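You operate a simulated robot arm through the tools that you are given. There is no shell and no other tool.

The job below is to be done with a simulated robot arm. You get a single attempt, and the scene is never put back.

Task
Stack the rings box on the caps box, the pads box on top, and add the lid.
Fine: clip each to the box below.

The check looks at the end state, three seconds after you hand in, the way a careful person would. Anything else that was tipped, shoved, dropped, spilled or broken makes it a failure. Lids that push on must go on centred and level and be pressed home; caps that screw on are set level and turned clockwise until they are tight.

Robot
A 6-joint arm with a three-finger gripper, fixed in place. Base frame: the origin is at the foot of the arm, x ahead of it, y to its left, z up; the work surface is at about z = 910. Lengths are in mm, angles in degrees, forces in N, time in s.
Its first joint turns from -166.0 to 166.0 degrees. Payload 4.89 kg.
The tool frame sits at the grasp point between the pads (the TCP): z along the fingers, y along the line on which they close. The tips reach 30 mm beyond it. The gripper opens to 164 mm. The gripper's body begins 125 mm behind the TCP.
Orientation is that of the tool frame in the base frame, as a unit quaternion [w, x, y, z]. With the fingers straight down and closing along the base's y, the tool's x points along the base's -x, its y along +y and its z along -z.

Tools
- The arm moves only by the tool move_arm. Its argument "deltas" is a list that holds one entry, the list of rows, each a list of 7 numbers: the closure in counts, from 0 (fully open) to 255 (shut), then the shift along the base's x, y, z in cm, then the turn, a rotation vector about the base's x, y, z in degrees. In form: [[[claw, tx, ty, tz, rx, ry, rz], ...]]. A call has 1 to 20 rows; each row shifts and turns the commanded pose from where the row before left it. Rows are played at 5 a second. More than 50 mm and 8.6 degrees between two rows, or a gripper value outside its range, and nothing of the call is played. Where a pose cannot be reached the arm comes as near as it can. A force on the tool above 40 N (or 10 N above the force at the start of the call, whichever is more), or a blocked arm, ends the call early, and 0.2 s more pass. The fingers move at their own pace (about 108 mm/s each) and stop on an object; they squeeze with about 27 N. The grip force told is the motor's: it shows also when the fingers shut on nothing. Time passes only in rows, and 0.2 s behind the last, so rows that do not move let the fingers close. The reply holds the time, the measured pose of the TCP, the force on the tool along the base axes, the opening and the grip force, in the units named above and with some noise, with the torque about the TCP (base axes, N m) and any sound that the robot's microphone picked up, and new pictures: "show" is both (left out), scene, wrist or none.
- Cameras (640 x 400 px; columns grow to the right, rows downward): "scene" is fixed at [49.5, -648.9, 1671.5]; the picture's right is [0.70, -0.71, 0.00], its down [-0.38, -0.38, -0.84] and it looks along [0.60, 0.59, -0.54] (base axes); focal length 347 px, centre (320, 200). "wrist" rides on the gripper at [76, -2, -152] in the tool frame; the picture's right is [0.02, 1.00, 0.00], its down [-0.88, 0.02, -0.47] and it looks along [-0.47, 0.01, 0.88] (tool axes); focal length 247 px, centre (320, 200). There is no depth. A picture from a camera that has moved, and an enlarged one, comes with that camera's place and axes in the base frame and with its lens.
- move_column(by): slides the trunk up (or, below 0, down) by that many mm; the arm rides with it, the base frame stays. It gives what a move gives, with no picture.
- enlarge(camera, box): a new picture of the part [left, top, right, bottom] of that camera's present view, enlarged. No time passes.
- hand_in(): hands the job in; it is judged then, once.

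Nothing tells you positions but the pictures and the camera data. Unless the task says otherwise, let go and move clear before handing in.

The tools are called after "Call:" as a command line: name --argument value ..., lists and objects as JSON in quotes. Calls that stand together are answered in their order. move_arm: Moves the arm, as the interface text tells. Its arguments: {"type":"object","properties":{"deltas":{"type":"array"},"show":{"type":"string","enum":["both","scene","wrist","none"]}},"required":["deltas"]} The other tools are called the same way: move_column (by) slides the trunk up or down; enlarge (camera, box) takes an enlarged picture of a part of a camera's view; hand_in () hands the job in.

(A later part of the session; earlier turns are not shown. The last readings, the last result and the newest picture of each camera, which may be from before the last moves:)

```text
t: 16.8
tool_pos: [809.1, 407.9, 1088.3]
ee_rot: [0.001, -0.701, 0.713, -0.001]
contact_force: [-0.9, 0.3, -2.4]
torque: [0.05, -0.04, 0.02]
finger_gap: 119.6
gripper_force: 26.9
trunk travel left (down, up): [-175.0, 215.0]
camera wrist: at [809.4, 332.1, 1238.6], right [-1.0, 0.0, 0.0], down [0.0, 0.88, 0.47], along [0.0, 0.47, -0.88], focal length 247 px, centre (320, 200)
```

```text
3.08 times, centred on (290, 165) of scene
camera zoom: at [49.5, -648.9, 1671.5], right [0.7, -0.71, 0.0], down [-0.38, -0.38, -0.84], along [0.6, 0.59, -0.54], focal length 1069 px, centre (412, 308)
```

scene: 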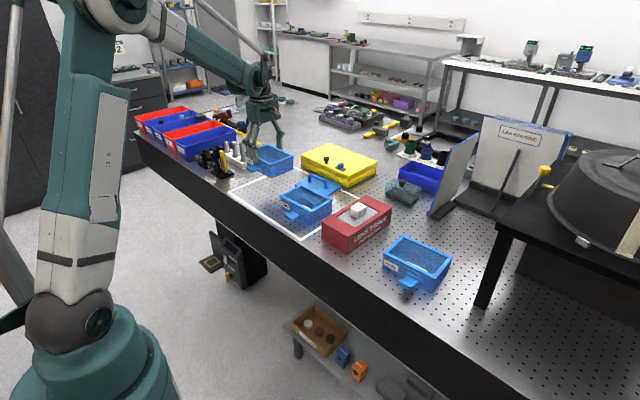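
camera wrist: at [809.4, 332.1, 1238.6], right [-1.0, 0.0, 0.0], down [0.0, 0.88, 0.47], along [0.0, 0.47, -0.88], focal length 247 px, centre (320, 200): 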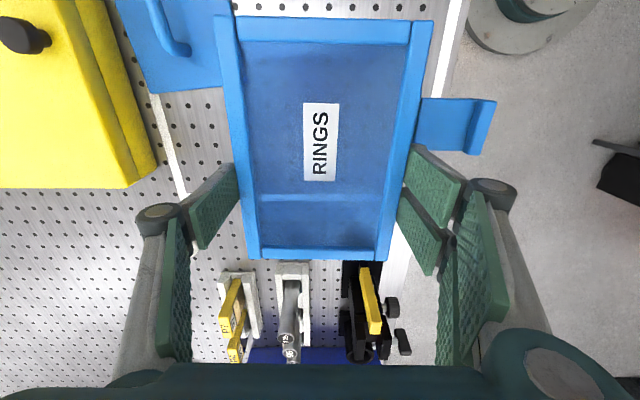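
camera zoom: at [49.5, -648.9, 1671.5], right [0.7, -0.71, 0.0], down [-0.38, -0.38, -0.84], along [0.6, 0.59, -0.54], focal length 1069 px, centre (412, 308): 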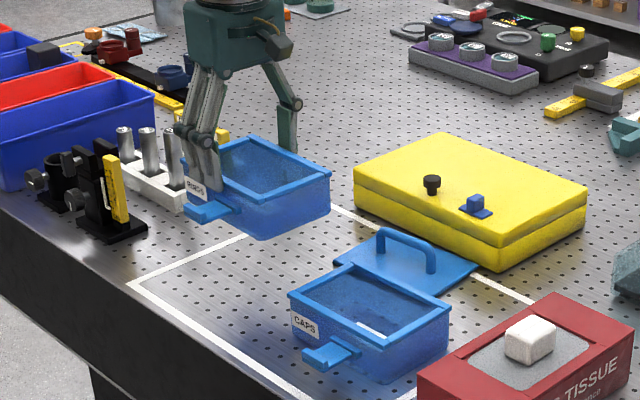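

RINGS is held level and square. I'll carry it over CAPS with a 2.4° turn to match CAPS's yaw, still about 50 mm above its rim.

Call:
move_arm --deltas '[[[90, 0, -2, 0, 0, 0, 0], [90, -0.2, -4, 0, 0, 0, 0.8], [90, -0.2, -4, 0, 0, 0, 0.8], [90, -0.2, -4, 0, 0, 0, 0.8], [90, -0.17, -4, 0, 0, 0, 0], [90, 0, -3, 0, 0, 0, 0], [90, 0, -1.06, 0, 0, 0, 0], [90, 0, 0, 0, 0, 0, 0], [90, 0, 0, 0, 0, 0, 0]]]'

Call:
enlarge --camera "scene" --box '[260, 130, 360, 230]'

```text
t: 18.8
tool_pos: [798.2, 187.2, 1084.6]
ee_rot: [0.0, 0.716, -0.698, 0.0]
contact_force: [-0.7, 1.6, -3.3]
torque: [0.06, 0.01, 0.03]
finger_gap: 119.7
gripper_force: 26.5
trunk travel left (down, up): [-175.0, 215.0]
camera wrist: at [803.4, 111.5, 1237.4], right [-1.0, -0.05, 0.0], down [-0.04, 0.88, 0.47], along [-0.02, 0.47, -0.88], focal length 247 px, centre (320, 200)
```

scene: 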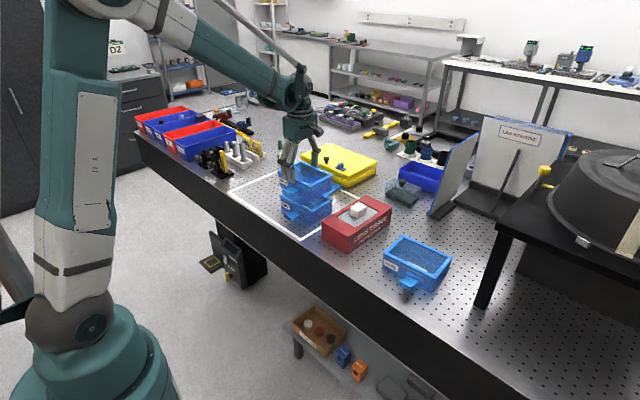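
wrist: 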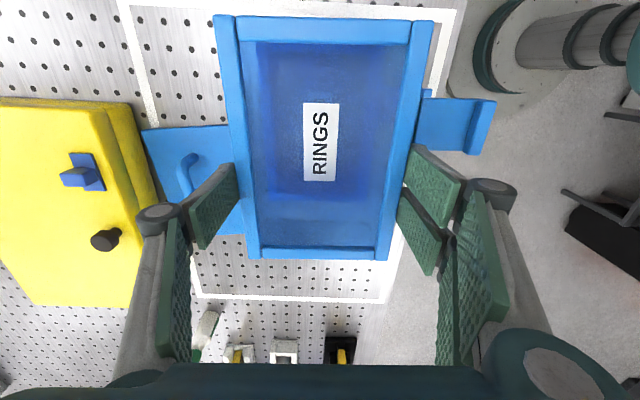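

```text
4.00 times, centred on (310, 180) of scene
camera zoom: at [49.5, -648.9, 1671.5], right [0.7, -0.71, 0.0], down [-0.38, -0.38, -0.84], along [0.6, 0.59, -0.54], focal length 1390 px, centre (360, 280)
```

zoom: 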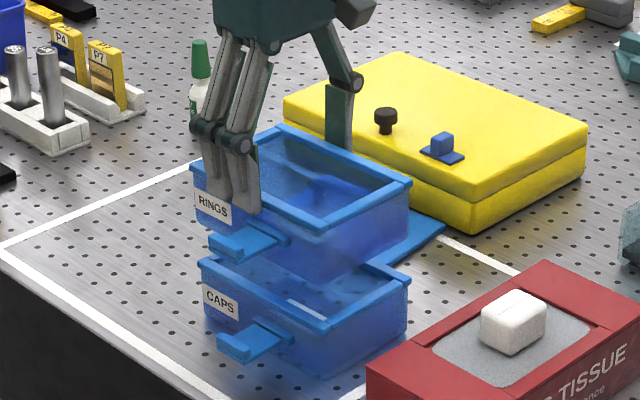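

RINGS hovers over CAPS with matching yaw, about 1.5 mm short in x. I'll correct that and lower to just above the rim.

Call:
move_arm --deltas '[[[90, 0.15, 0, 0, 0, 0, 0], [90, 0, 0, -1.5, 0, 0, 0], [90, 0, 0, -1.5, 0, 0, 0], [90, 0, 0, -1.0, 0, 0, 0], [90, 0, 0, 0, 0, 0, 0], [90, 0, 0, 0, 0, 0, 0]]]'

Call:
enlarge --camera "scene" --box '[270, 155, 350, 225]'

Call:
enlarge --camera "wrist" --box '[200, 0, 500, 280]'

```text
t: 20.2
tool_pos: [802.3, 188.0, 1045.3]
ee_rot: [0.0, 0.716, -0.698, 0.0]
contact_force: [0.1, 0.2, -3.0]
torque: [0.05, 0.01, 0.01]
finger_gap: 120.0
gripper_force: 26.6
trunk travel left (down, up): [-175.0, 215.0]
camera wrist: at [805.9, 111.8, 1196.6], right [-1.0, -0.05, 0.0], down [-0.04, 0.88, 0.47], along [-0.02, 0.47, -0.88], focal length 247 px, centre (320, 200)
```

scene: 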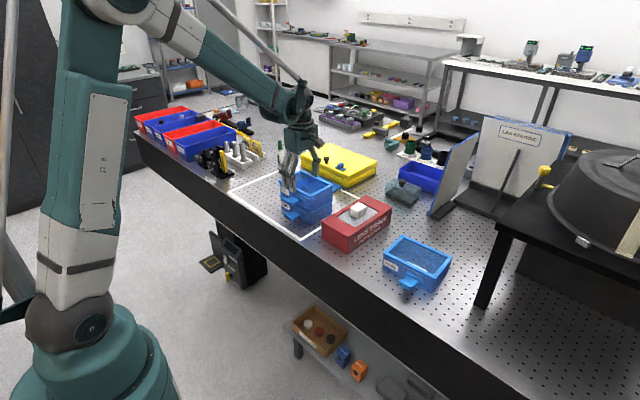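
wrist: 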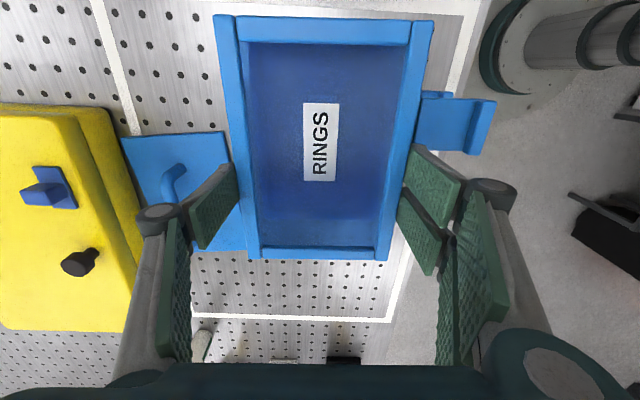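

```text
5.71 times, centred on (310, 190) of scene
camera zoom: at [49.5, -648.9, 1671.5], right [0.7, -0.71, 0.0], down [-0.38, -0.38, -0.84], along [0.6, 0.59, -0.54], focal length 1985 px, centre (377, 257)
```

zoom: 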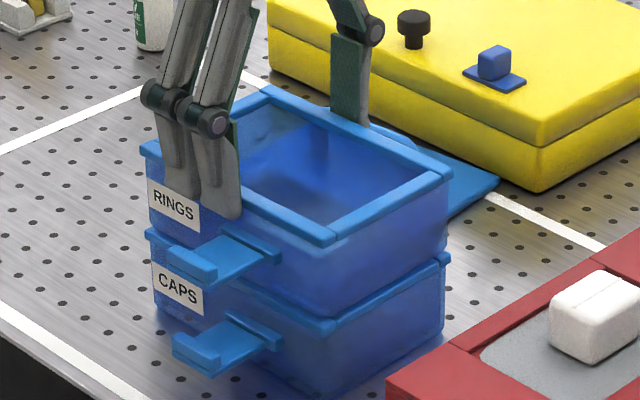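

```text
1.43 times, centred on (350, 140) of wrist
camera zoom: at [805.9, 111.8, 1196.6], right [-1.0, -0.05, 0.0], down [-0.04, 0.88, 0.47], along [-0.02, 0.47, -0.88], focal length 353 px, centre (277, 286)
```

zoom: 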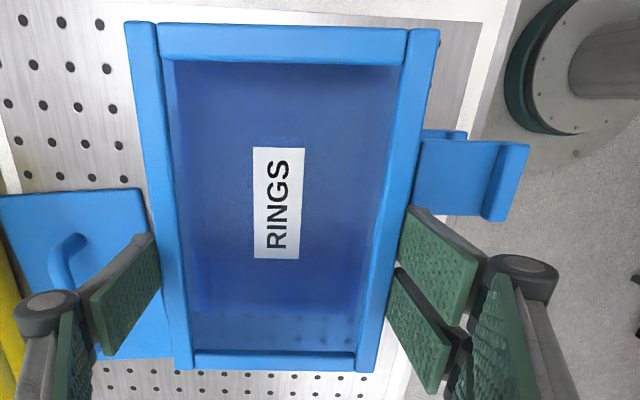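

Very close now: about 1 mm too far in x. I'll trim that and ease down in small steps, feeling for contact.

Call:
move_arm --deltas '[[[90, -0.1, -0.02, 0, 0, 0, 0], [90, 0, 0, -0.4, 0, 0, 0], [90, 0, 0, 0, 0, 0, 0], [90, 0, 0, 0, 0, 0, 0]]]' --show "wrist"

Call:
enlarge --camera "scene" --box '[280, 165, 345, 225]'

```text
t: 21.2
tool_pos: [800.2, 188.0, 1041.9]
ee_rot: [0.0, 0.716, -0.699, 0.001]
contact_force: [6.4, 1.2, 16.0]
torque: [0.07, -0.22, 0.0]
finger_gap: 120.0
gripper_force: 26.6
trunk travel left (down, up): [-175.0, 215.0]
camera wrist: at [804.6, 111.7, 1193.5], right [-1.0, -0.05, 0.0], down [-0.04, 0.88, 0.47], along [-0.02, 0.47, -0.88], focal length 247 px, centre (320, 200)
```

wrist: 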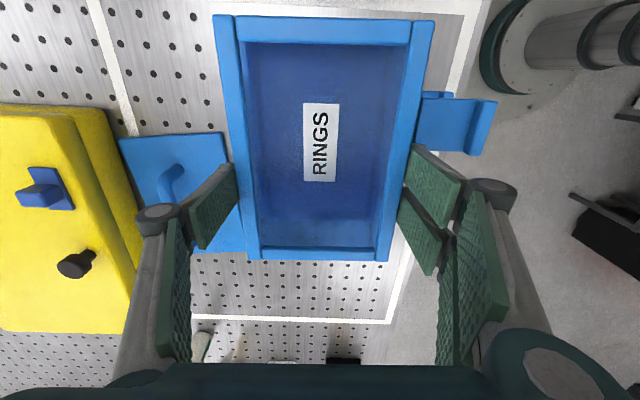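

```text
6.67 times, centred on (312, 195) of scene
camera zoom: at [49.5, -648.9, 1671.5], right [0.7, -0.71, 0.0], down [-0.38, -0.38, -0.84], along [0.6, 0.59, -0.54], focal length 2316 px, centre (370, 233)
```

zoom: 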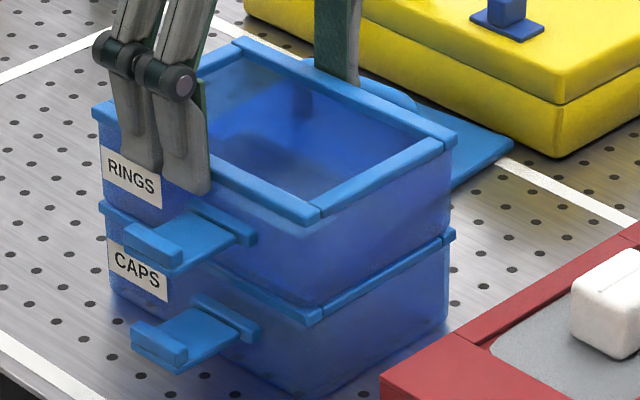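

Contact came at a 61 mm lift with about 16 N, so RINGS is touching CAPS's rim. I'll inspect the interface closely to tell resting from nested.

Call:
enlarge --camera "scene" --box '[312, 190, 332, 220]'

Call:
enlarge --camera "scene" --box '[278, 180, 318, 215]'

Call:
enlarge --camera "scene" --box '[300, 185, 340, 215]'

```text
13.33 times, centred on (322, 205) of scene
camera zoom: at [49.5, -648.9, 1671.5], right [0.7, -0.71, 0.0], down [-0.38, -0.38, -0.84], along [0.6, 0.59, -0.54], focal length 4632 px, centre (293, 133)
```

zoom: 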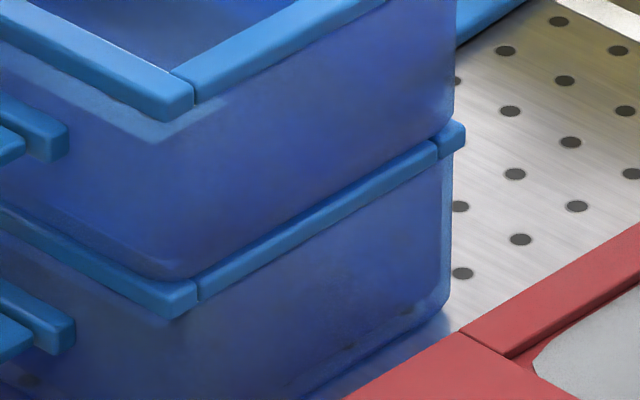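

```text
11.43 times, centred on (298, 198) of scene
camera zoom: at [49.5, -648.9, 1671.5], right [0.7, -0.71, 0.0], down [-0.38, -0.38, -0.84], along [0.6, 0.59, -0.54], focal length 3970 px, centre (571, 229)
```

zoom: 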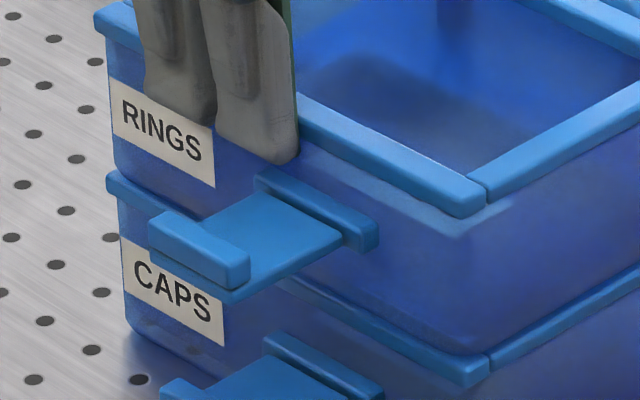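

```text
13.33 times, centred on (320, 200) of scene
camera zoom: at [49.5, -648.9, 1671.5], right [0.7, -0.71, 0.0], down [-0.38, -0.38, -0.84], along [0.6, 0.59, -0.54], focal length 4632 px, centre (320, 200)
```

zoom: 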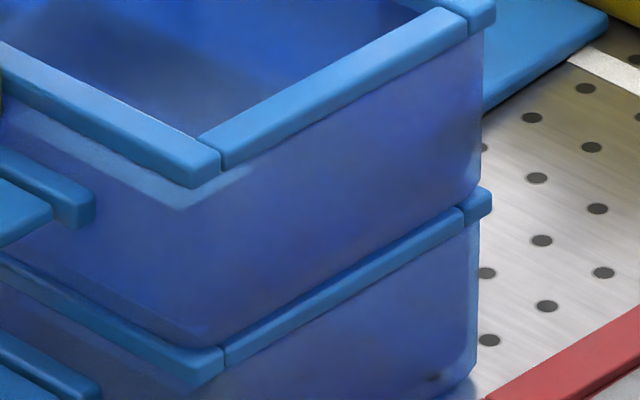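

RINGS's outline lines up with CAPS to within a fraction of a millimetre sideways, but it seems to be resting on the rim rather than seated. I'll make small x probes under light pressure and watch for a drop.

Call:
move_arm --deltas '[[[90, 0.05, 0, 0, 0, 0, 0], [90, 0.05, 0, 0, 0, 0, 0], [90, 0, 0, 0, 0, 0, 0]]]' --show "none"

Call:
enlarge --camera "wrist" --box '[200, 10, 300, 73]'

Call:
enlarge --camera "wrist" --box '[320, 220, 420, 283]'

```text
t: 22.0
tool_pos: [802.5, 187.8, 1041.3]
ee_rot: [0.0, 0.715, -0.699, 0.0]
contact_force: [-0.6, -0.2, -2.4]
torque: [0.03, -0.03, 0.01]
finger_gap: 119.7
gripper_force: 26.6
trunk travel left (down, up): [-175.0, 215.0]
```

```text
6.35 times, centred on (250, 42) of wrist
camera zoom: at [805.6, 111.4, 1193.6], right [-1.0, -0.05, 0.0], down [-0.04, 0.88, 0.47], along [-0.02, 0.47, -0.88], focal length 1568 px, centre (764, 1206)
```

zoom: 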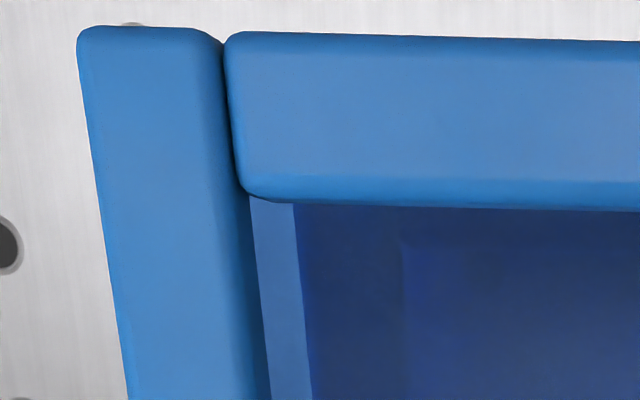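

```text
6.35 times, centred on (370, 252) of wrist
camera zoom: at [805.6, 111.4, 1193.6], right [-1.0, -0.05, 0.0], down [-0.04, 0.88, 0.47], along [-0.02, 0.47, -0.88], focal length 1568 px, centre (2, -127)
```

zoom: 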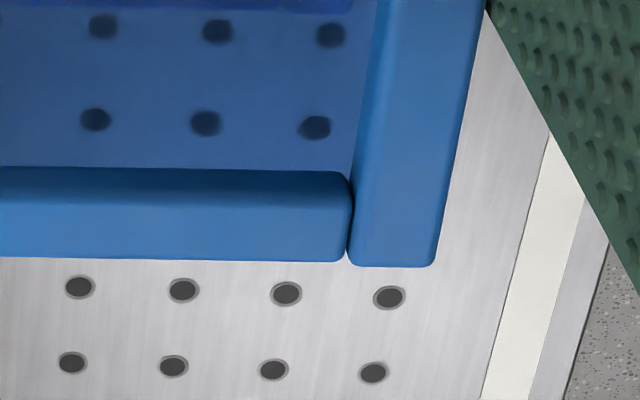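

The contact vanished after moving 1 mm forward, so the base is entering CAPS's rim. I'll keep lowering in small steps.

Call:
move_arm --deltas '[[[90, 0, 0, -0.1, 0, 0, 0], [90, 0, 0, -0.1, 0, 0, 0], [90, 0, 0, 0, 0, 0, 0]]]' --show "none"

Call:
enlarge --camera "wrist" --box '[200, 10, 300, 73]'

```text
t: 22.8
tool_pos: [801.5, 187.6, 1041.3]
ee_rot: [0.0, 0.715, -0.699, 0.0]
contact_force: [5.1, -1.3, 16.3]
torque: [-0.03, -0.17, -0.03]
finger_gap: 119.8
gripper_force: 27.2
trunk travel left (down, up): [-175.0, 215.0]
```

```text
6.35 times, centred on (250, 42) of wrist
camera zoom: at [805.4, 111.5, 1192.6], right [-1.0, -0.05, 0.0], down [-0.04, 0.88, 0.47], along [-0.02, 0.47, -0.88], focal length 1568 px, centre (764, 1206)
```

zoom: 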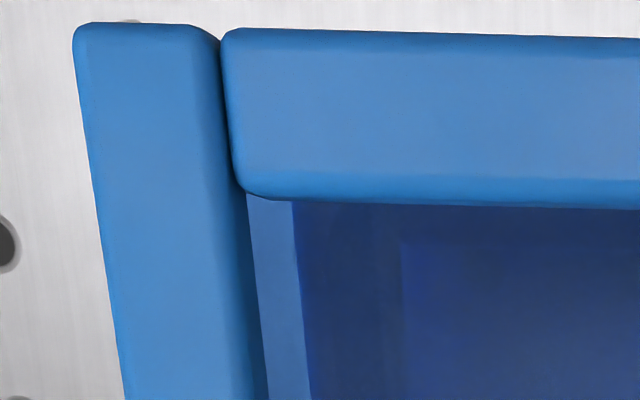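

Still a light push toward +x, so the front edge is touching. I'll ease another millimetre forward.

Call:
move_arm --deltas '[[[90, 0.05, 0, 0, 0, 0, 0], [90, 0.05, 0, 0, 0, 0, 0], [90, 0, 0, 0, 0, 0, 0]]]' --show "none"

Call:
enlarge --camera "wrist" --box '[200, 10, 300, 73]'

Call:
enlarge --camera "scene" --box '[275, 165, 345, 225]'

```text
t: 23.6
tool_pos: [802.4, 187.1, 1040.6]
ee_rot: [-0.001, 0.716, -0.698, 0.001]
contact_force: [-5.2, -3.5, 15.4]
torque: [-0.25, 0.28, -0.04]
finger_gap: 119.9
gripper_force: 26.4
trunk travel left (down, up): [-175.0, 215.0]
```

```text
6.35 times, centred on (250, 42) of wrist
camera zoom: at [805.8, 111.9, 1192.5], right [-1.0, -0.05, 0.0], down [-0.04, 0.88, 0.47], along [-0.02, 0.47, -0.88], focal length 1568 px, centre (764, 1206)
```

zoom: 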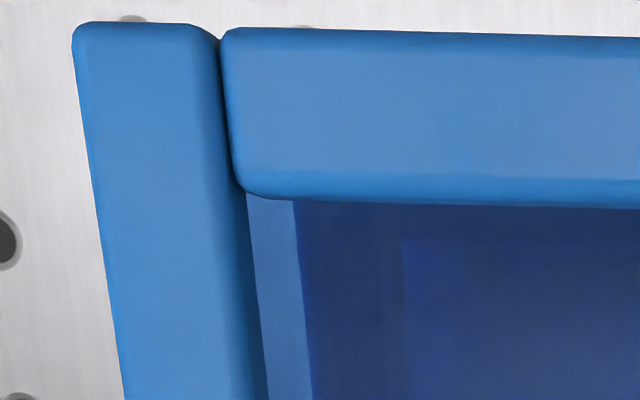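

```text
6.67 times, centred on (310, 195) of scene
camera zoom: at [49.5, -648.9, 1671.5], right [0.7, -0.71, 0.0], down [-0.38, -0.38, -0.84], along [0.6, 0.59, -0.54], focal length 2316 px, centre (387, 233)
```

zoom: 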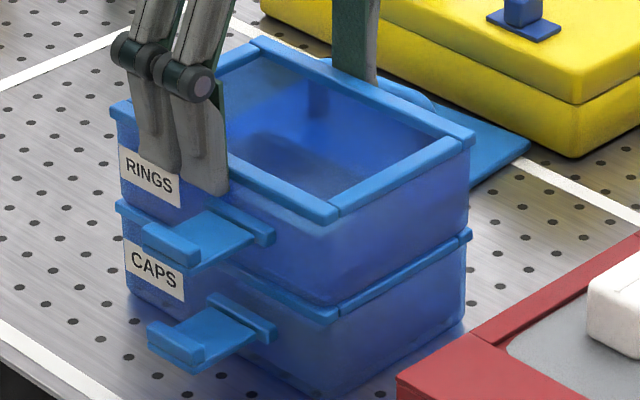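

The reaction flipped sign, which looks like friction on a flat rest. I'll look through the translucent floor for alignment cues.

Call:
enlarge --camera "wrist" --box '[230, 30, 330, 100]'

Call:
enlarge --camera "wrist" --box '[320, 30, 420, 100]'

Call:
enlarge --camera "wrist" --box '[240, 180, 400, 270]'

Call:
enlarge --camera "scene" --box '[318, 195, 348, 220]'

Call:
enlarge --camera "scene" --box '[390, 250, 460, 295]'

```text
5.71 times, centred on (280, 65) of wrist
camera zoom: at [805.8, 111.9, 1192.5], right [-1.0, -0.05, 0.0], down [-0.04, 0.88, 0.47], along [-0.02, 0.47, -0.88], focal length 1411 px, centre (549, 971)
```

zoom: 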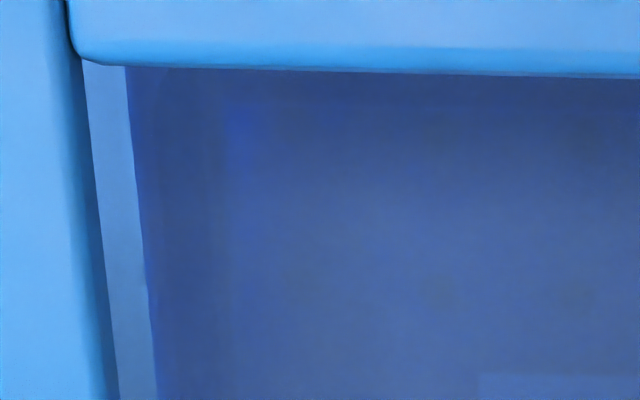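

```text
5.71 times, centred on (370, 65) of wrist
camera zoom: at [805.8, 111.9, 1192.5], right [-1.0, -0.05, 0.0], down [-0.04, 0.88, 0.47], along [-0.02, 0.47, -0.88], focal length 1411 px, centre (34, 971)
```

zoom: 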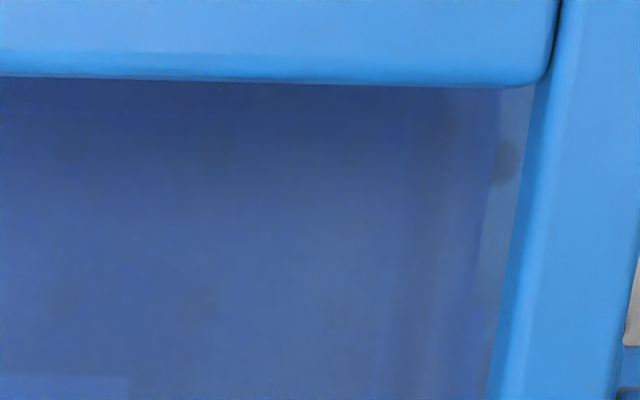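

```text
4.00 times, centred on (320, 225) of wrist
camera zoom: at [805.8, 111.9, 1192.5], right [-1.0, -0.05, 0.0], down [-0.04, 0.88, 0.47], along [-0.02, 0.47, -0.88], focal length 988 px, centre (320, 100)
```

zoom: 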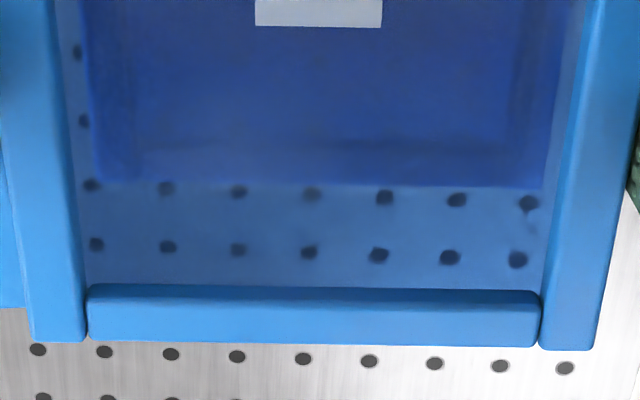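

```text
16.00 times, centred on (333, 208) of scene
camera zoom: at [49.5, -648.9, 1671.5], right [0.7, -0.71, 0.0], down [-0.38, -0.38, -0.84], along [0.6, 0.59, -0.54], focal length 5558 px, centre (112, 80)
```

zoom: 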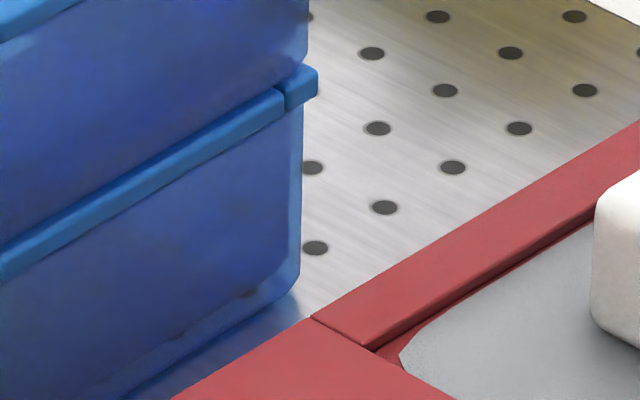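

```text
8.89 times, centred on (425, 272) of scene
camera zoom: at [49.5, -648.9, 1671.5], right [0.7, -0.71, 0.0], down [-0.38, -0.38, -0.84], along [0.6, 0.59, -0.54], focal length 3088 px, centre (-613, -444)
```

zoom: 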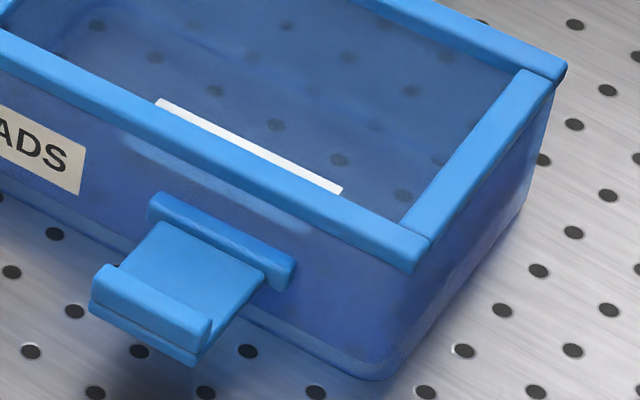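

RINGS has tipped slightly in the grip because I hold it off-centre: the y− end is up about 3 mm. I'll relieve the load, let go gently so it rests flat on CAPS, and look at how it sits.

Call:
move_arm --deltas '[[[90, -0.05, 0, 0.1, 0, 0, 0], [90, 0, 0, 0.1, 0, 0, 0], [90, 0, 0, 0, 0, 0, 0]]]' --show "none"

Call:
move_arm --deltas '[[[60, 0, 0, 0, 0, 0, 0], [55, 0, 0, 0, 0, 0, 0], [50, 0, 0, 0, 0, 0, 0], [40, 0, 0, 0, 0, 0, 0]]]' --show "both"

Call:
enlarge --camera "wrist" --box '[200, 0, 440, 280]'

Call:
enlarge --camera "scene" --box '[275, 165, 345, 225]'

```text
t: 24.4
tool_pos: [802.0, 188.2, 1041.9]
ee_rot: [0.0, 0.717, -0.698, 0.0]
contact_force: [-0.1, -0.1, -2.6]
torque: [0.06, 0.0, 0.02]
finger_gap: 119.8
gripper_force: 26.9
trunk travel left (down, up): [-175.0, 215.0]
```

```text
t: 25.4
tool_pos: [802.9, 188.1, 1042.1]
ee_rot: [0.0, 0.716, -0.698, -0.001]
contact_force: [0.1, -0.1, 0.3]
torque: [0.0, -0.01, 0.01]
finger_gap: 138.1
gripper_force: 0.1
trunk travel left (down, up): [-175.0, 215.0]
camera wrist: at [806.1, 112.2, 1194.1], right [-1.0, -0.05, 0.0], down [-0.04, 0.88, 0.47], along [-0.02, 0.47, -0.88], focal length 247 px, centre (320, 200)
```

scene: 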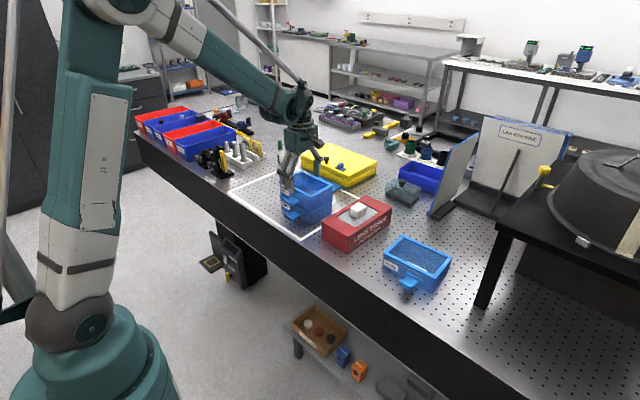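
wrist: 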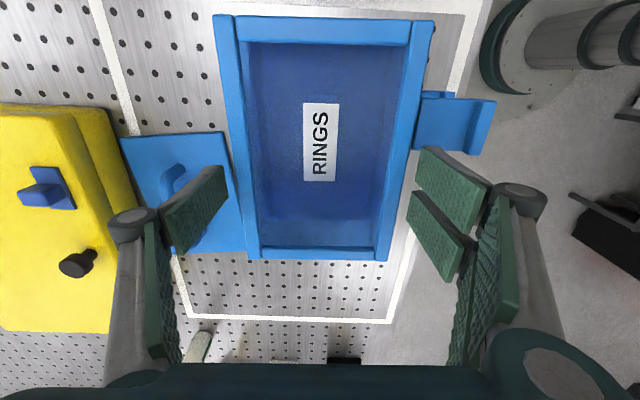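

```text
1.43 times, centred on (320, 140) of wrist
camera zoom: at [806.1, 112.2, 1194.1], right [-1.0, -0.05, 0.0], down [-0.04, 0.88, 0.47], along [-0.02, 0.47, -0.88], focal length 353 px, centre (320, 286)
```

zoom: 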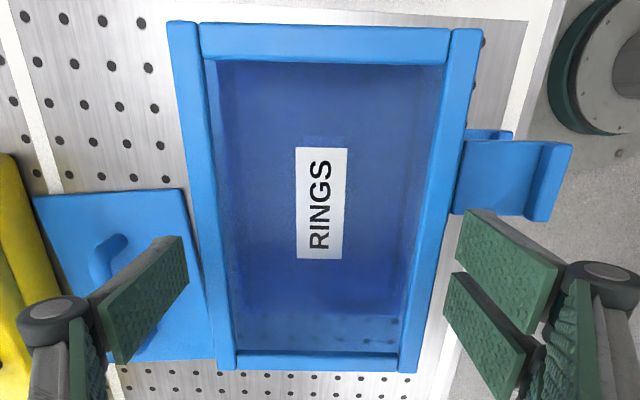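

```text
6.67 times, centred on (310, 195) of scene
camera zoom: at [49.5, -648.9, 1671.5], right [0.7, -0.71, 0.0], down [-0.38, -0.38, -0.84], along [0.6, 0.59, -0.54], focal length 2316 px, centre (387, 233)
```

zoom: 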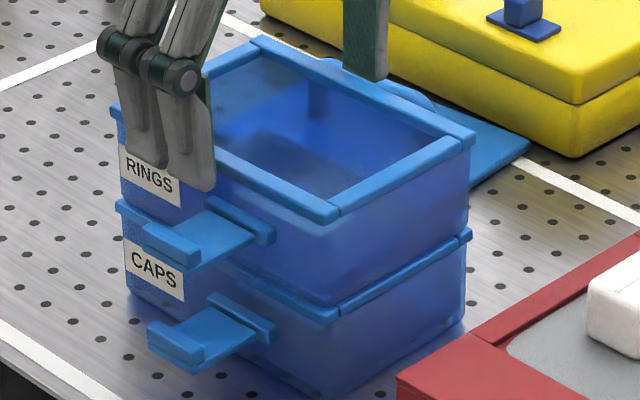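

RINGS rests stably on CAPS. I'll measure its corners for height and tilt.

Call:
enlarge --camera "wrist" --box '[200, 10, 300, 73]'

Call:
enlarge --camera "wrist" --box '[350, 10, 450, 73]'

Call:
enlarge --camera "wrist" --box '[220, 220, 320, 283]'

Call:
enlarge --camera "wrist" --box '[320, 220, 420, 283]'

Call:
enlarge --camera "scene" --box '[275, 190, 325, 220]'

Call:
enlarge --camera "scene" --box '[305, 190, 345, 215]'

```text
6.35 times, centred on (250, 42) of wrist
camera zoom: at [806.1, 112.2, 1194.1], right [-1.0, -0.05, 0.0], down [-0.04, 0.88, 0.47], along [-0.02, 0.47, -0.88], focal length 1568 px, centre (764, 1206)
```

zoom: 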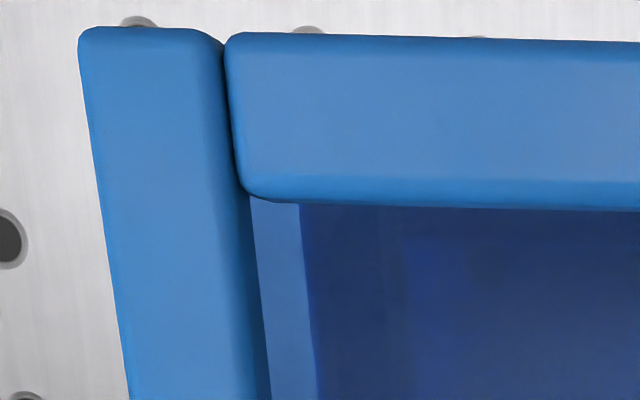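

```text
6.35 times, centred on (400, 42) of wrist
camera zoom: at [806.1, 112.2, 1194.1], right [-1.0, -0.05, 0.0], down [-0.04, 0.88, 0.47], along [-0.02, 0.47, -0.88], focal length 1568 px, centre (-188, 1206)
```

zoom: 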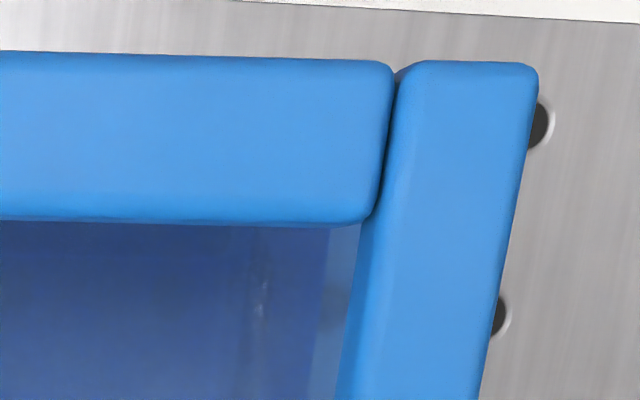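

```text
6.35 times, centred on (270, 252) of wrist
camera zoom: at [806.1, 112.2, 1194.1], right [-1.0, -0.05, 0.0], down [-0.04, 0.88, 0.47], along [-0.02, 0.47, -0.88], focal length 1568 px, centre (638, -127)
```

zoom: 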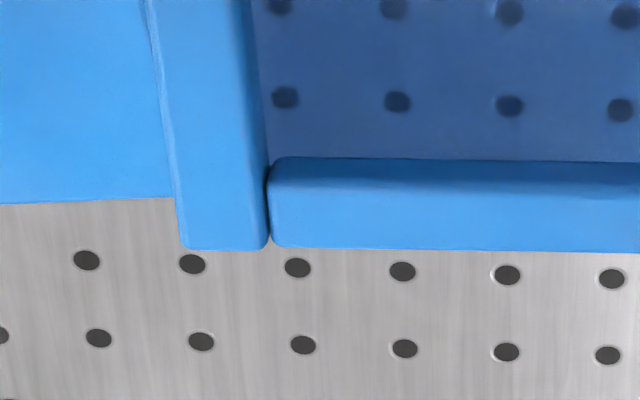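

```text
6.35 times, centred on (370, 252) of wrist
camera zoom: at [806.1, 112.2, 1194.1], right [-1.0, -0.05, 0.0], down [-0.04, 0.88, 0.47], along [-0.02, 0.47, -0.88], focal length 1568 px, centre (2, -127)
```

zoom: 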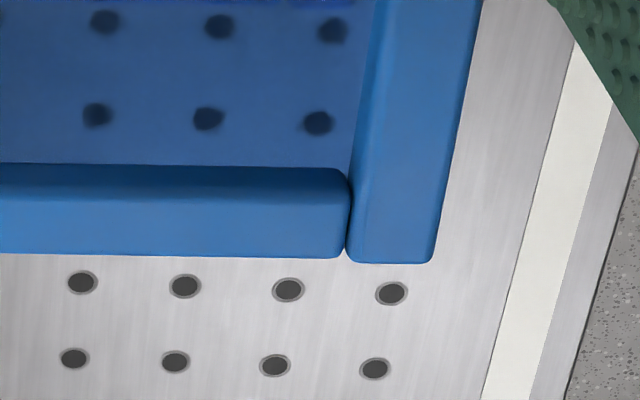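

```text
12.80 times, centred on (300, 205) of scene
camera zoom: at [49.5, -648.9, 1671.5], right [0.7, -0.71, 0.0], down [-0.38, -0.38, -0.84], along [0.6, 0.59, -0.54], focal length 4447 px, centre (576, 136)
```

zoom: 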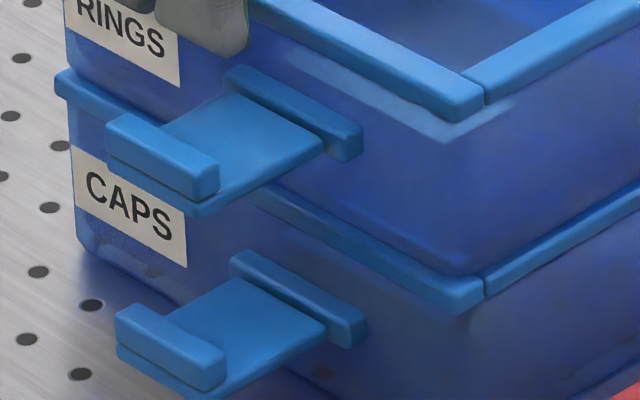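

```text
16.00 times, centred on (325, 202) of scene
camera zoom: at [49.5, -648.9, 1671.5], right [0.7, -0.71, 0.0], down [-0.38, -0.38, -0.84], along [0.6, 0.59, -0.54], focal length 5558 px, centre (240, 160)
```

zoom: 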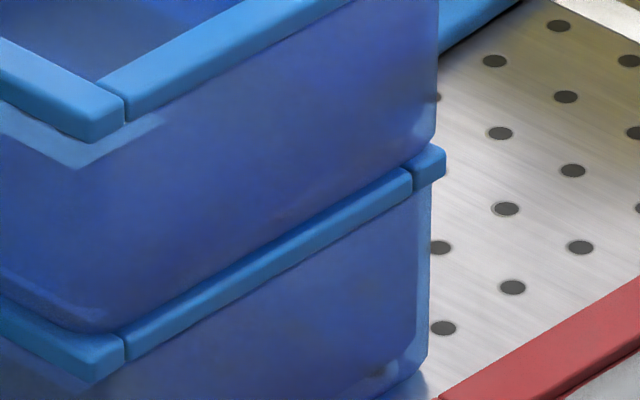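

The stacked pitch seems to equal the box height, so I need to understand the nest and latch geometry. I'll back off and take a low side view of both latches from the y− side.

Call:
move_arm --deltas '[[[0, 0, 0, 0, 0, 0, 0], [0, 0, 0, 4, 0, 0, 0], [0, 0, 0, 4, 0, 0, 0], [0, 0, 0, 3, 0, 0, 0], [0, -1.7, -2.7, 0, 7, 0, 0], [0, -1.7, -2.7, 0, 7, 0, 0], [0, -1.7, -2.7, 0, 7, 0, 0], [0, -1.7, -2.7, 0, 7, 0, 0], [0, -1.7, -2.7, 0, 7, 0, 0], [0, -1.7, -2.7, 0, 7, 0, 0], [0, 0, 0, -4, 0, 0, 0], [0, 0, 0, -4, 0, 0, 0], [0, 0, 0, 0, 0, 0, 0]]]'

```text
t: 28.2
tool_pos: [700.1, 26.2, 1071.5]
ee_rot: [-0.257, 0.668, -0.652, -0.25]
contact_force: [0.0, -0.5, 0.8]
torque: [0.05, 0.05, 0.05]
finger_gap: 164.0
gripper_force: 0.1
trunk travel left (down, up): [-175.0, 215.0]
camera wrist: at [703.9, -132.8, 1133.3], right [-1.0, -0.03, -0.03], down [-0.04, 0.34, 0.94], along [-0.02, 0.94, -0.34], focal length 247 px, centre (320, 200)
```

scene: 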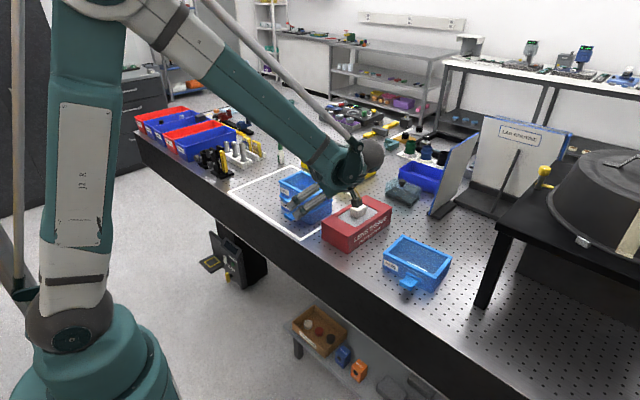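
wrist: 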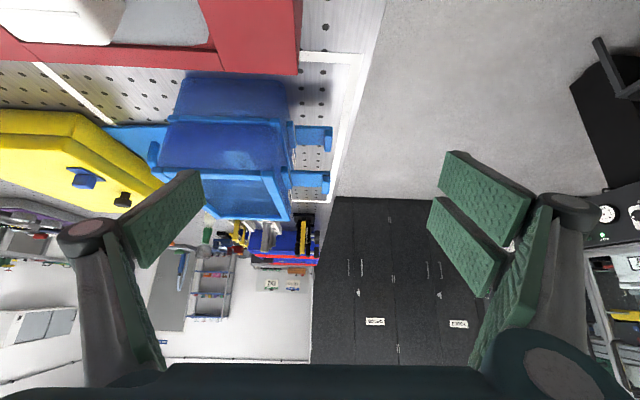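

Now I have a side view (upside down) of the stacked boxes and both latches. Let me zoom in.

Call:
enlarge --camera "wrist" --box '[140, 60, 350, 230]'

Call:
enlarge --camera "wrist" --box '[260, 100, 350, 220]'

Call:
enlarge --camera "wrist" --box '[140, 100, 240, 180]'

```text
2.35 times, centred on (245, 145) of wrist
camera zoom: at [703.9, -132.8, 1133.3], right [-1.0, -0.03, -0.03], down [-0.04, 0.34, 0.94], along [-0.02, 0.94, -0.34], focal length 581 px, centre (496, 329)
```

zoom: 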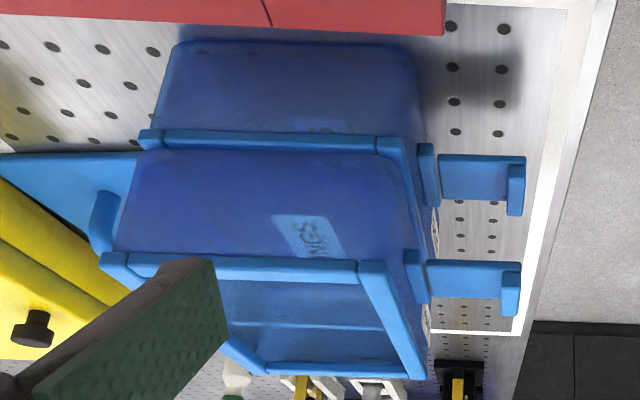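

```text
3.33 times, centred on (305, 160) of wrist
camera zoom: at [703.9, -132.8, 1133.3], right [-1.0, -0.03, -0.03], down [-0.04, 0.34, 0.94], along [-0.02, 0.94, -0.34], focal length 823 px, centre (370, 333)
```

zoom: 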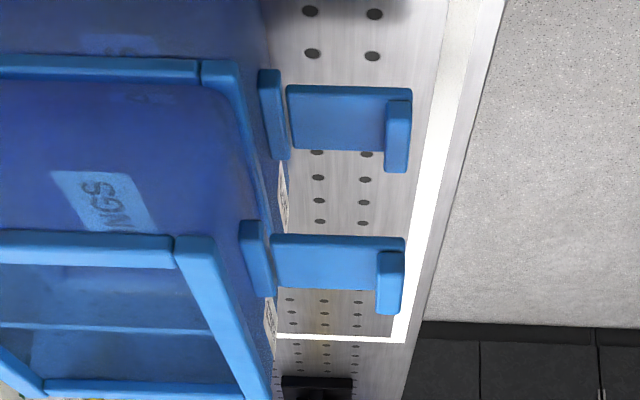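

```text
5.00 times, centred on (190, 140) of wrist
camera zoom: at [703.9, -132.8, 1133.3], right [-1.0, -0.03, -0.03], down [-0.04, 0.34, 0.94], along [-0.02, 0.94, -0.34], focal length 1235 px, centre (970, 500)
```

zoom: 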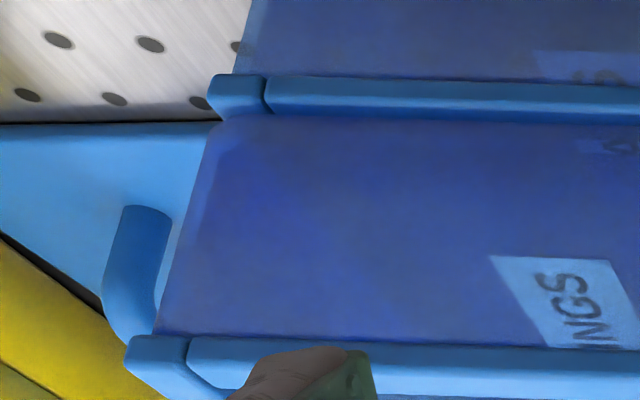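

The side view shows the bar sits just above the flap, and RINGS is resting on top of the rim. I'll examine the bottom edge of the boxes for a foot or a catch ridge.

Call:
enlarge --camera "scene" --box '[418, 262, 454, 296]'

Call:
enlarge --camera "scene" --box '[380, 255, 425, 295]'

Call:
enlarge --camera "wrist" --box '[180, 65, 300, 135]'

Call:
enlarge --camera "scene" --box '[278, 175, 338, 228]'

```text
11.76 times, centred on (436, 279) of scene
camera zoom: at [49.5, -648.9, 1671.5], right [0.7, -0.71, 0.0], down [-0.38, -0.38, -0.84], along [0.6, 0.59, -0.54], focal length 4087 px, centre (-1045, -729)
```

zoom: 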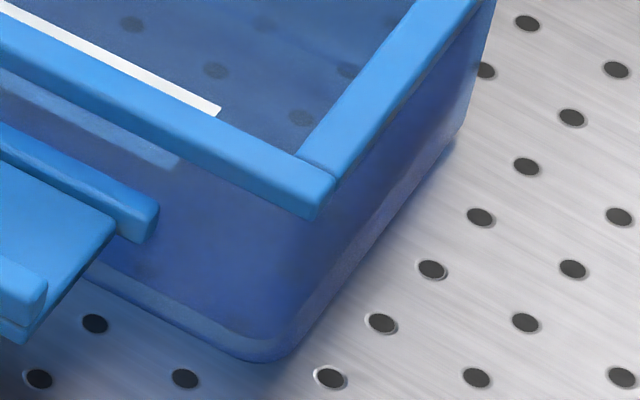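

```text
10.00 times, centred on (402, 275) of scene
camera zoom: at [49.5, -648.9, 1671.5], right [0.7, -0.71, 0.0], down [-0.38, -0.38, -0.84], along [0.6, 0.59, -0.54], focal length 3474 px, centre (-505, -550)
```

zoom: 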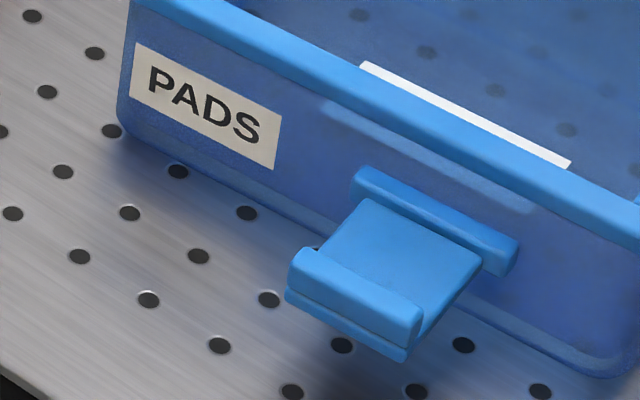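

```text
5.33 times, centred on (240, 100) of wrist
camera zoom: at [703.9, -132.8, 1133.3], right [-1.0, -0.03, -0.03], down [-0.04, 0.34, 0.94], along [-0.02, 0.94, -0.34], focal length 1317 px, centre (747, 733)
```

zoom: 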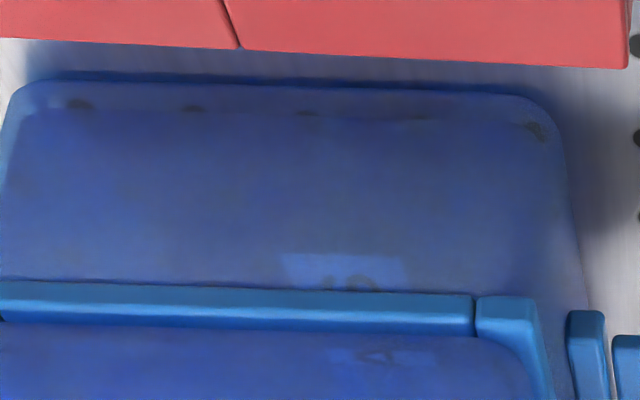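

```text
7.55 times, centred on (308, 202) of scene
camera zoom: at [49.5, -648.9, 1671.5], right [0.7, -0.71, 0.0], down [-0.38, -0.38, -0.84], along [0.6, 0.59, -0.54], focal length 2622 px, centre (411, 189)
```

zoom: 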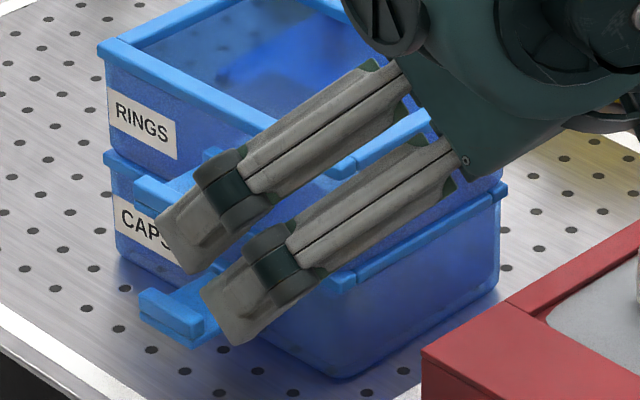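

The bottom band is just the translucent floor, so I need a straight-on low view of the latch and the interface from the front. I'll raise, undo the tilt and yaw, then pitch the tool forward to look horizontally at the stack's front.

Call:
move_arm --deltas '[[[0, -1, 0, 4, 0, 0, 0], [0, -2, 0, 4, 0, 0, 0], [0, -2, 1, 2, -7, 0, 0], [0, -2, 2, 0, -7, 0, 0], [0, -2, 2, 0, -7, 0, 0], [0, -1, 2, 0, -7, 0, 0], [0, 0, 2, 0, -7, 0, 0], [0, 0, 2, 0, -7, 0, 0], [0, 0, 1, 0, 0, 0, -8.3], [0, 0, 0, 0, 0, 0, -8.3], [0, 0, 0, 0, 0, 0, -8.3], [0, 0, 0, 0, 0, 0, -8.3], [0, 0, 0, 0, 0, 0, -8.3], [0, 0, 0, 0, 0, 0, -8.3], [0, 0, 0, 0, 0, 0, -8.3], [0, 0, 0, 0, 0, 0, -8.3], [0, 0, 0, 0, 0, 0, -8.3], [0, 0, 0, 0, 0, 0, -8.3]]]' --show "none"

Call:
move_arm --deltas '[[[0, 0, 0, 0, 0, 0, -8.4], [0, 0, 0, 0, 0, -7.75, 0], [0, 0, 0, 0, 0, -7.75, 0], [0, 0, 0, 0, 0, -7.75, 0], [0, 0, 0, 0, 0, -7.75, 0], [0, 0, 0, 0, 0, -7.75, 0], [0, 0, 0, 0, 0, -7.75, 0], [0, 0, 0, 0, 0, -7.75, 0], [0, 0, 0, 0, 0, -7.75, 0], [0, 0, 0, 0, 0, 0, 0], [0, 0, 0, 0, 0, 0, 0]]]'

```text
t: 32.0
tool_pos: [600.8, 145.8, 1171.4]
ee_rot: [0.001, -0.073, 0.997, 0.0]
contact_force: [0.2, 0.3, -0.2]
torque: [-0.03, 0.01, 0.01]
finger_gap: 164.1
gripper_force: 0.1
trunk travel left (down, up): [-175.0, 215.0]
```

```text
t: 34.4
tool_pos: [600.9, 144.7, 1171.3]
ee_rot: [0.515, 0.0, 0.857, 0.0]
contact_force: [0.5, 0.5, -0.1]
torque: [0.01, 0.01, -0.02]
finger_gap: 164.1
gripper_force: 0.0
trunk travel left (down, up): [-175.0, 215.0]
camera wrist: at [430.7, 144.6, 1175.3], right [-0.01, 1.0, -0.02], down [0.0, 0.02, 1.0], along [1.0, 0.01, 0.0], focal length 247 px, centre (320, 200)
```

scene: 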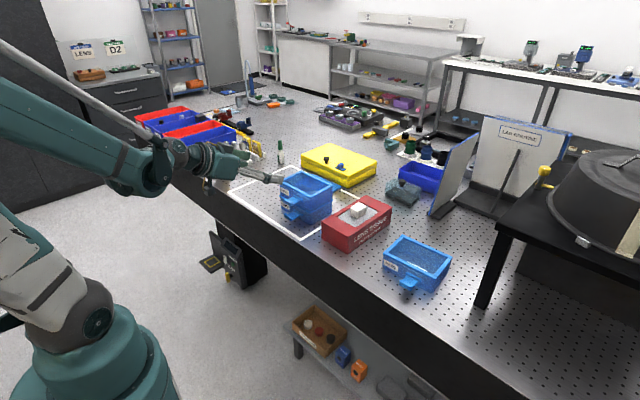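
wrist: 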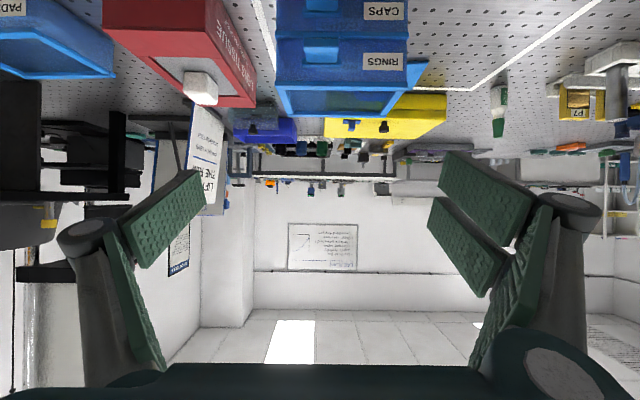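

The view is horizontal now. I'll lower the camera to latch height while staying in front of the bench edge.

Call:
move_arm --deltas '[[[0, 0, 0, -4, 0, 0, 0], [0, 0, 0, -4, 0, 0, 0], [0, 0, 0, -4, 0, 0, 0], [0, 0, 0, -4, 0, 0, 0], [0, 0, 0, -2, 0, 0, 0], [0, 0, 0, 0, 0, 0, 0]]]'

Call:
enlarge --camera "wrist" --box '[240, 100, 440, 300]'

```text
t: 35.8
tool_pos: [605.9, 149.1, 1034.4]
ee_rot: [0.514, -0.001, 0.858, 0.0]
contact_force: [0.9, 0.9, -1.2]
torque: [-0.05, 0.01, -0.04]
finger_gap: 164.0
gripper_force: 0.1
out of reach, approached as far as the arm can: row 4, 5
trunk travel left (down, up): [-175.0, 215.0]
camera wrist: at [436.3, 148.2, 1038.7], right [-0.01, 1.0, -0.02], down [0.0, 0.02, 1.0], along [1.0, 0.01, 0.0], focal length 247 px, centre (320, 200)
```

scene: 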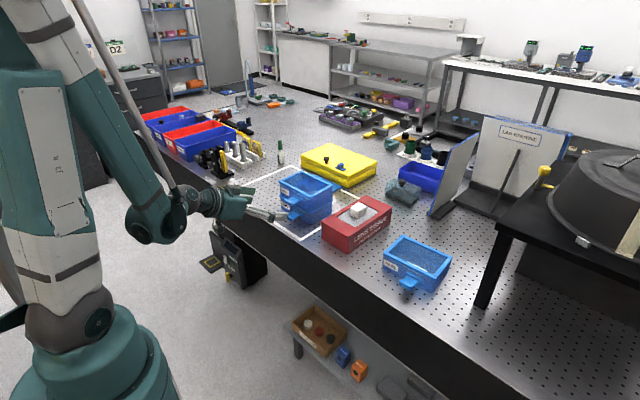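
wrist: 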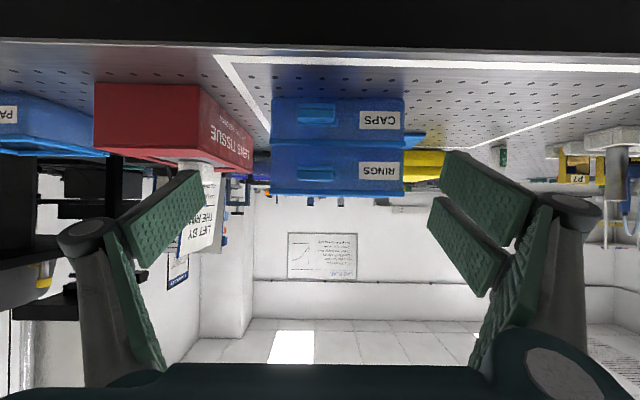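

```text
2.00 times, centred on (340, 200) of wrist
camera zoom: at [436.3, 148.2, 1038.7], right [-0.01, 1.0, -0.02], down [0.0, 0.02, 1.0], along [1.0, 0.01, 0.0], focal length 494 px, centre (280, 200)
```

zoom: 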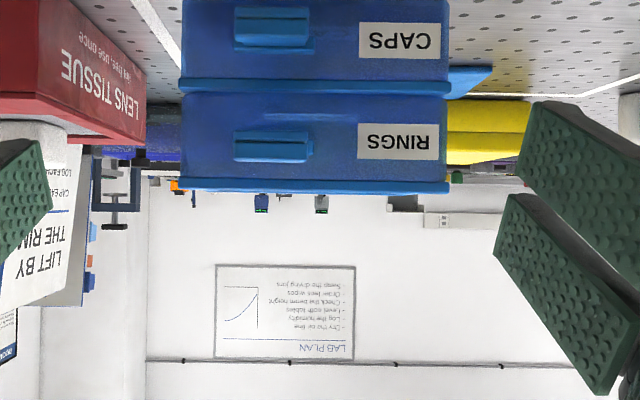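

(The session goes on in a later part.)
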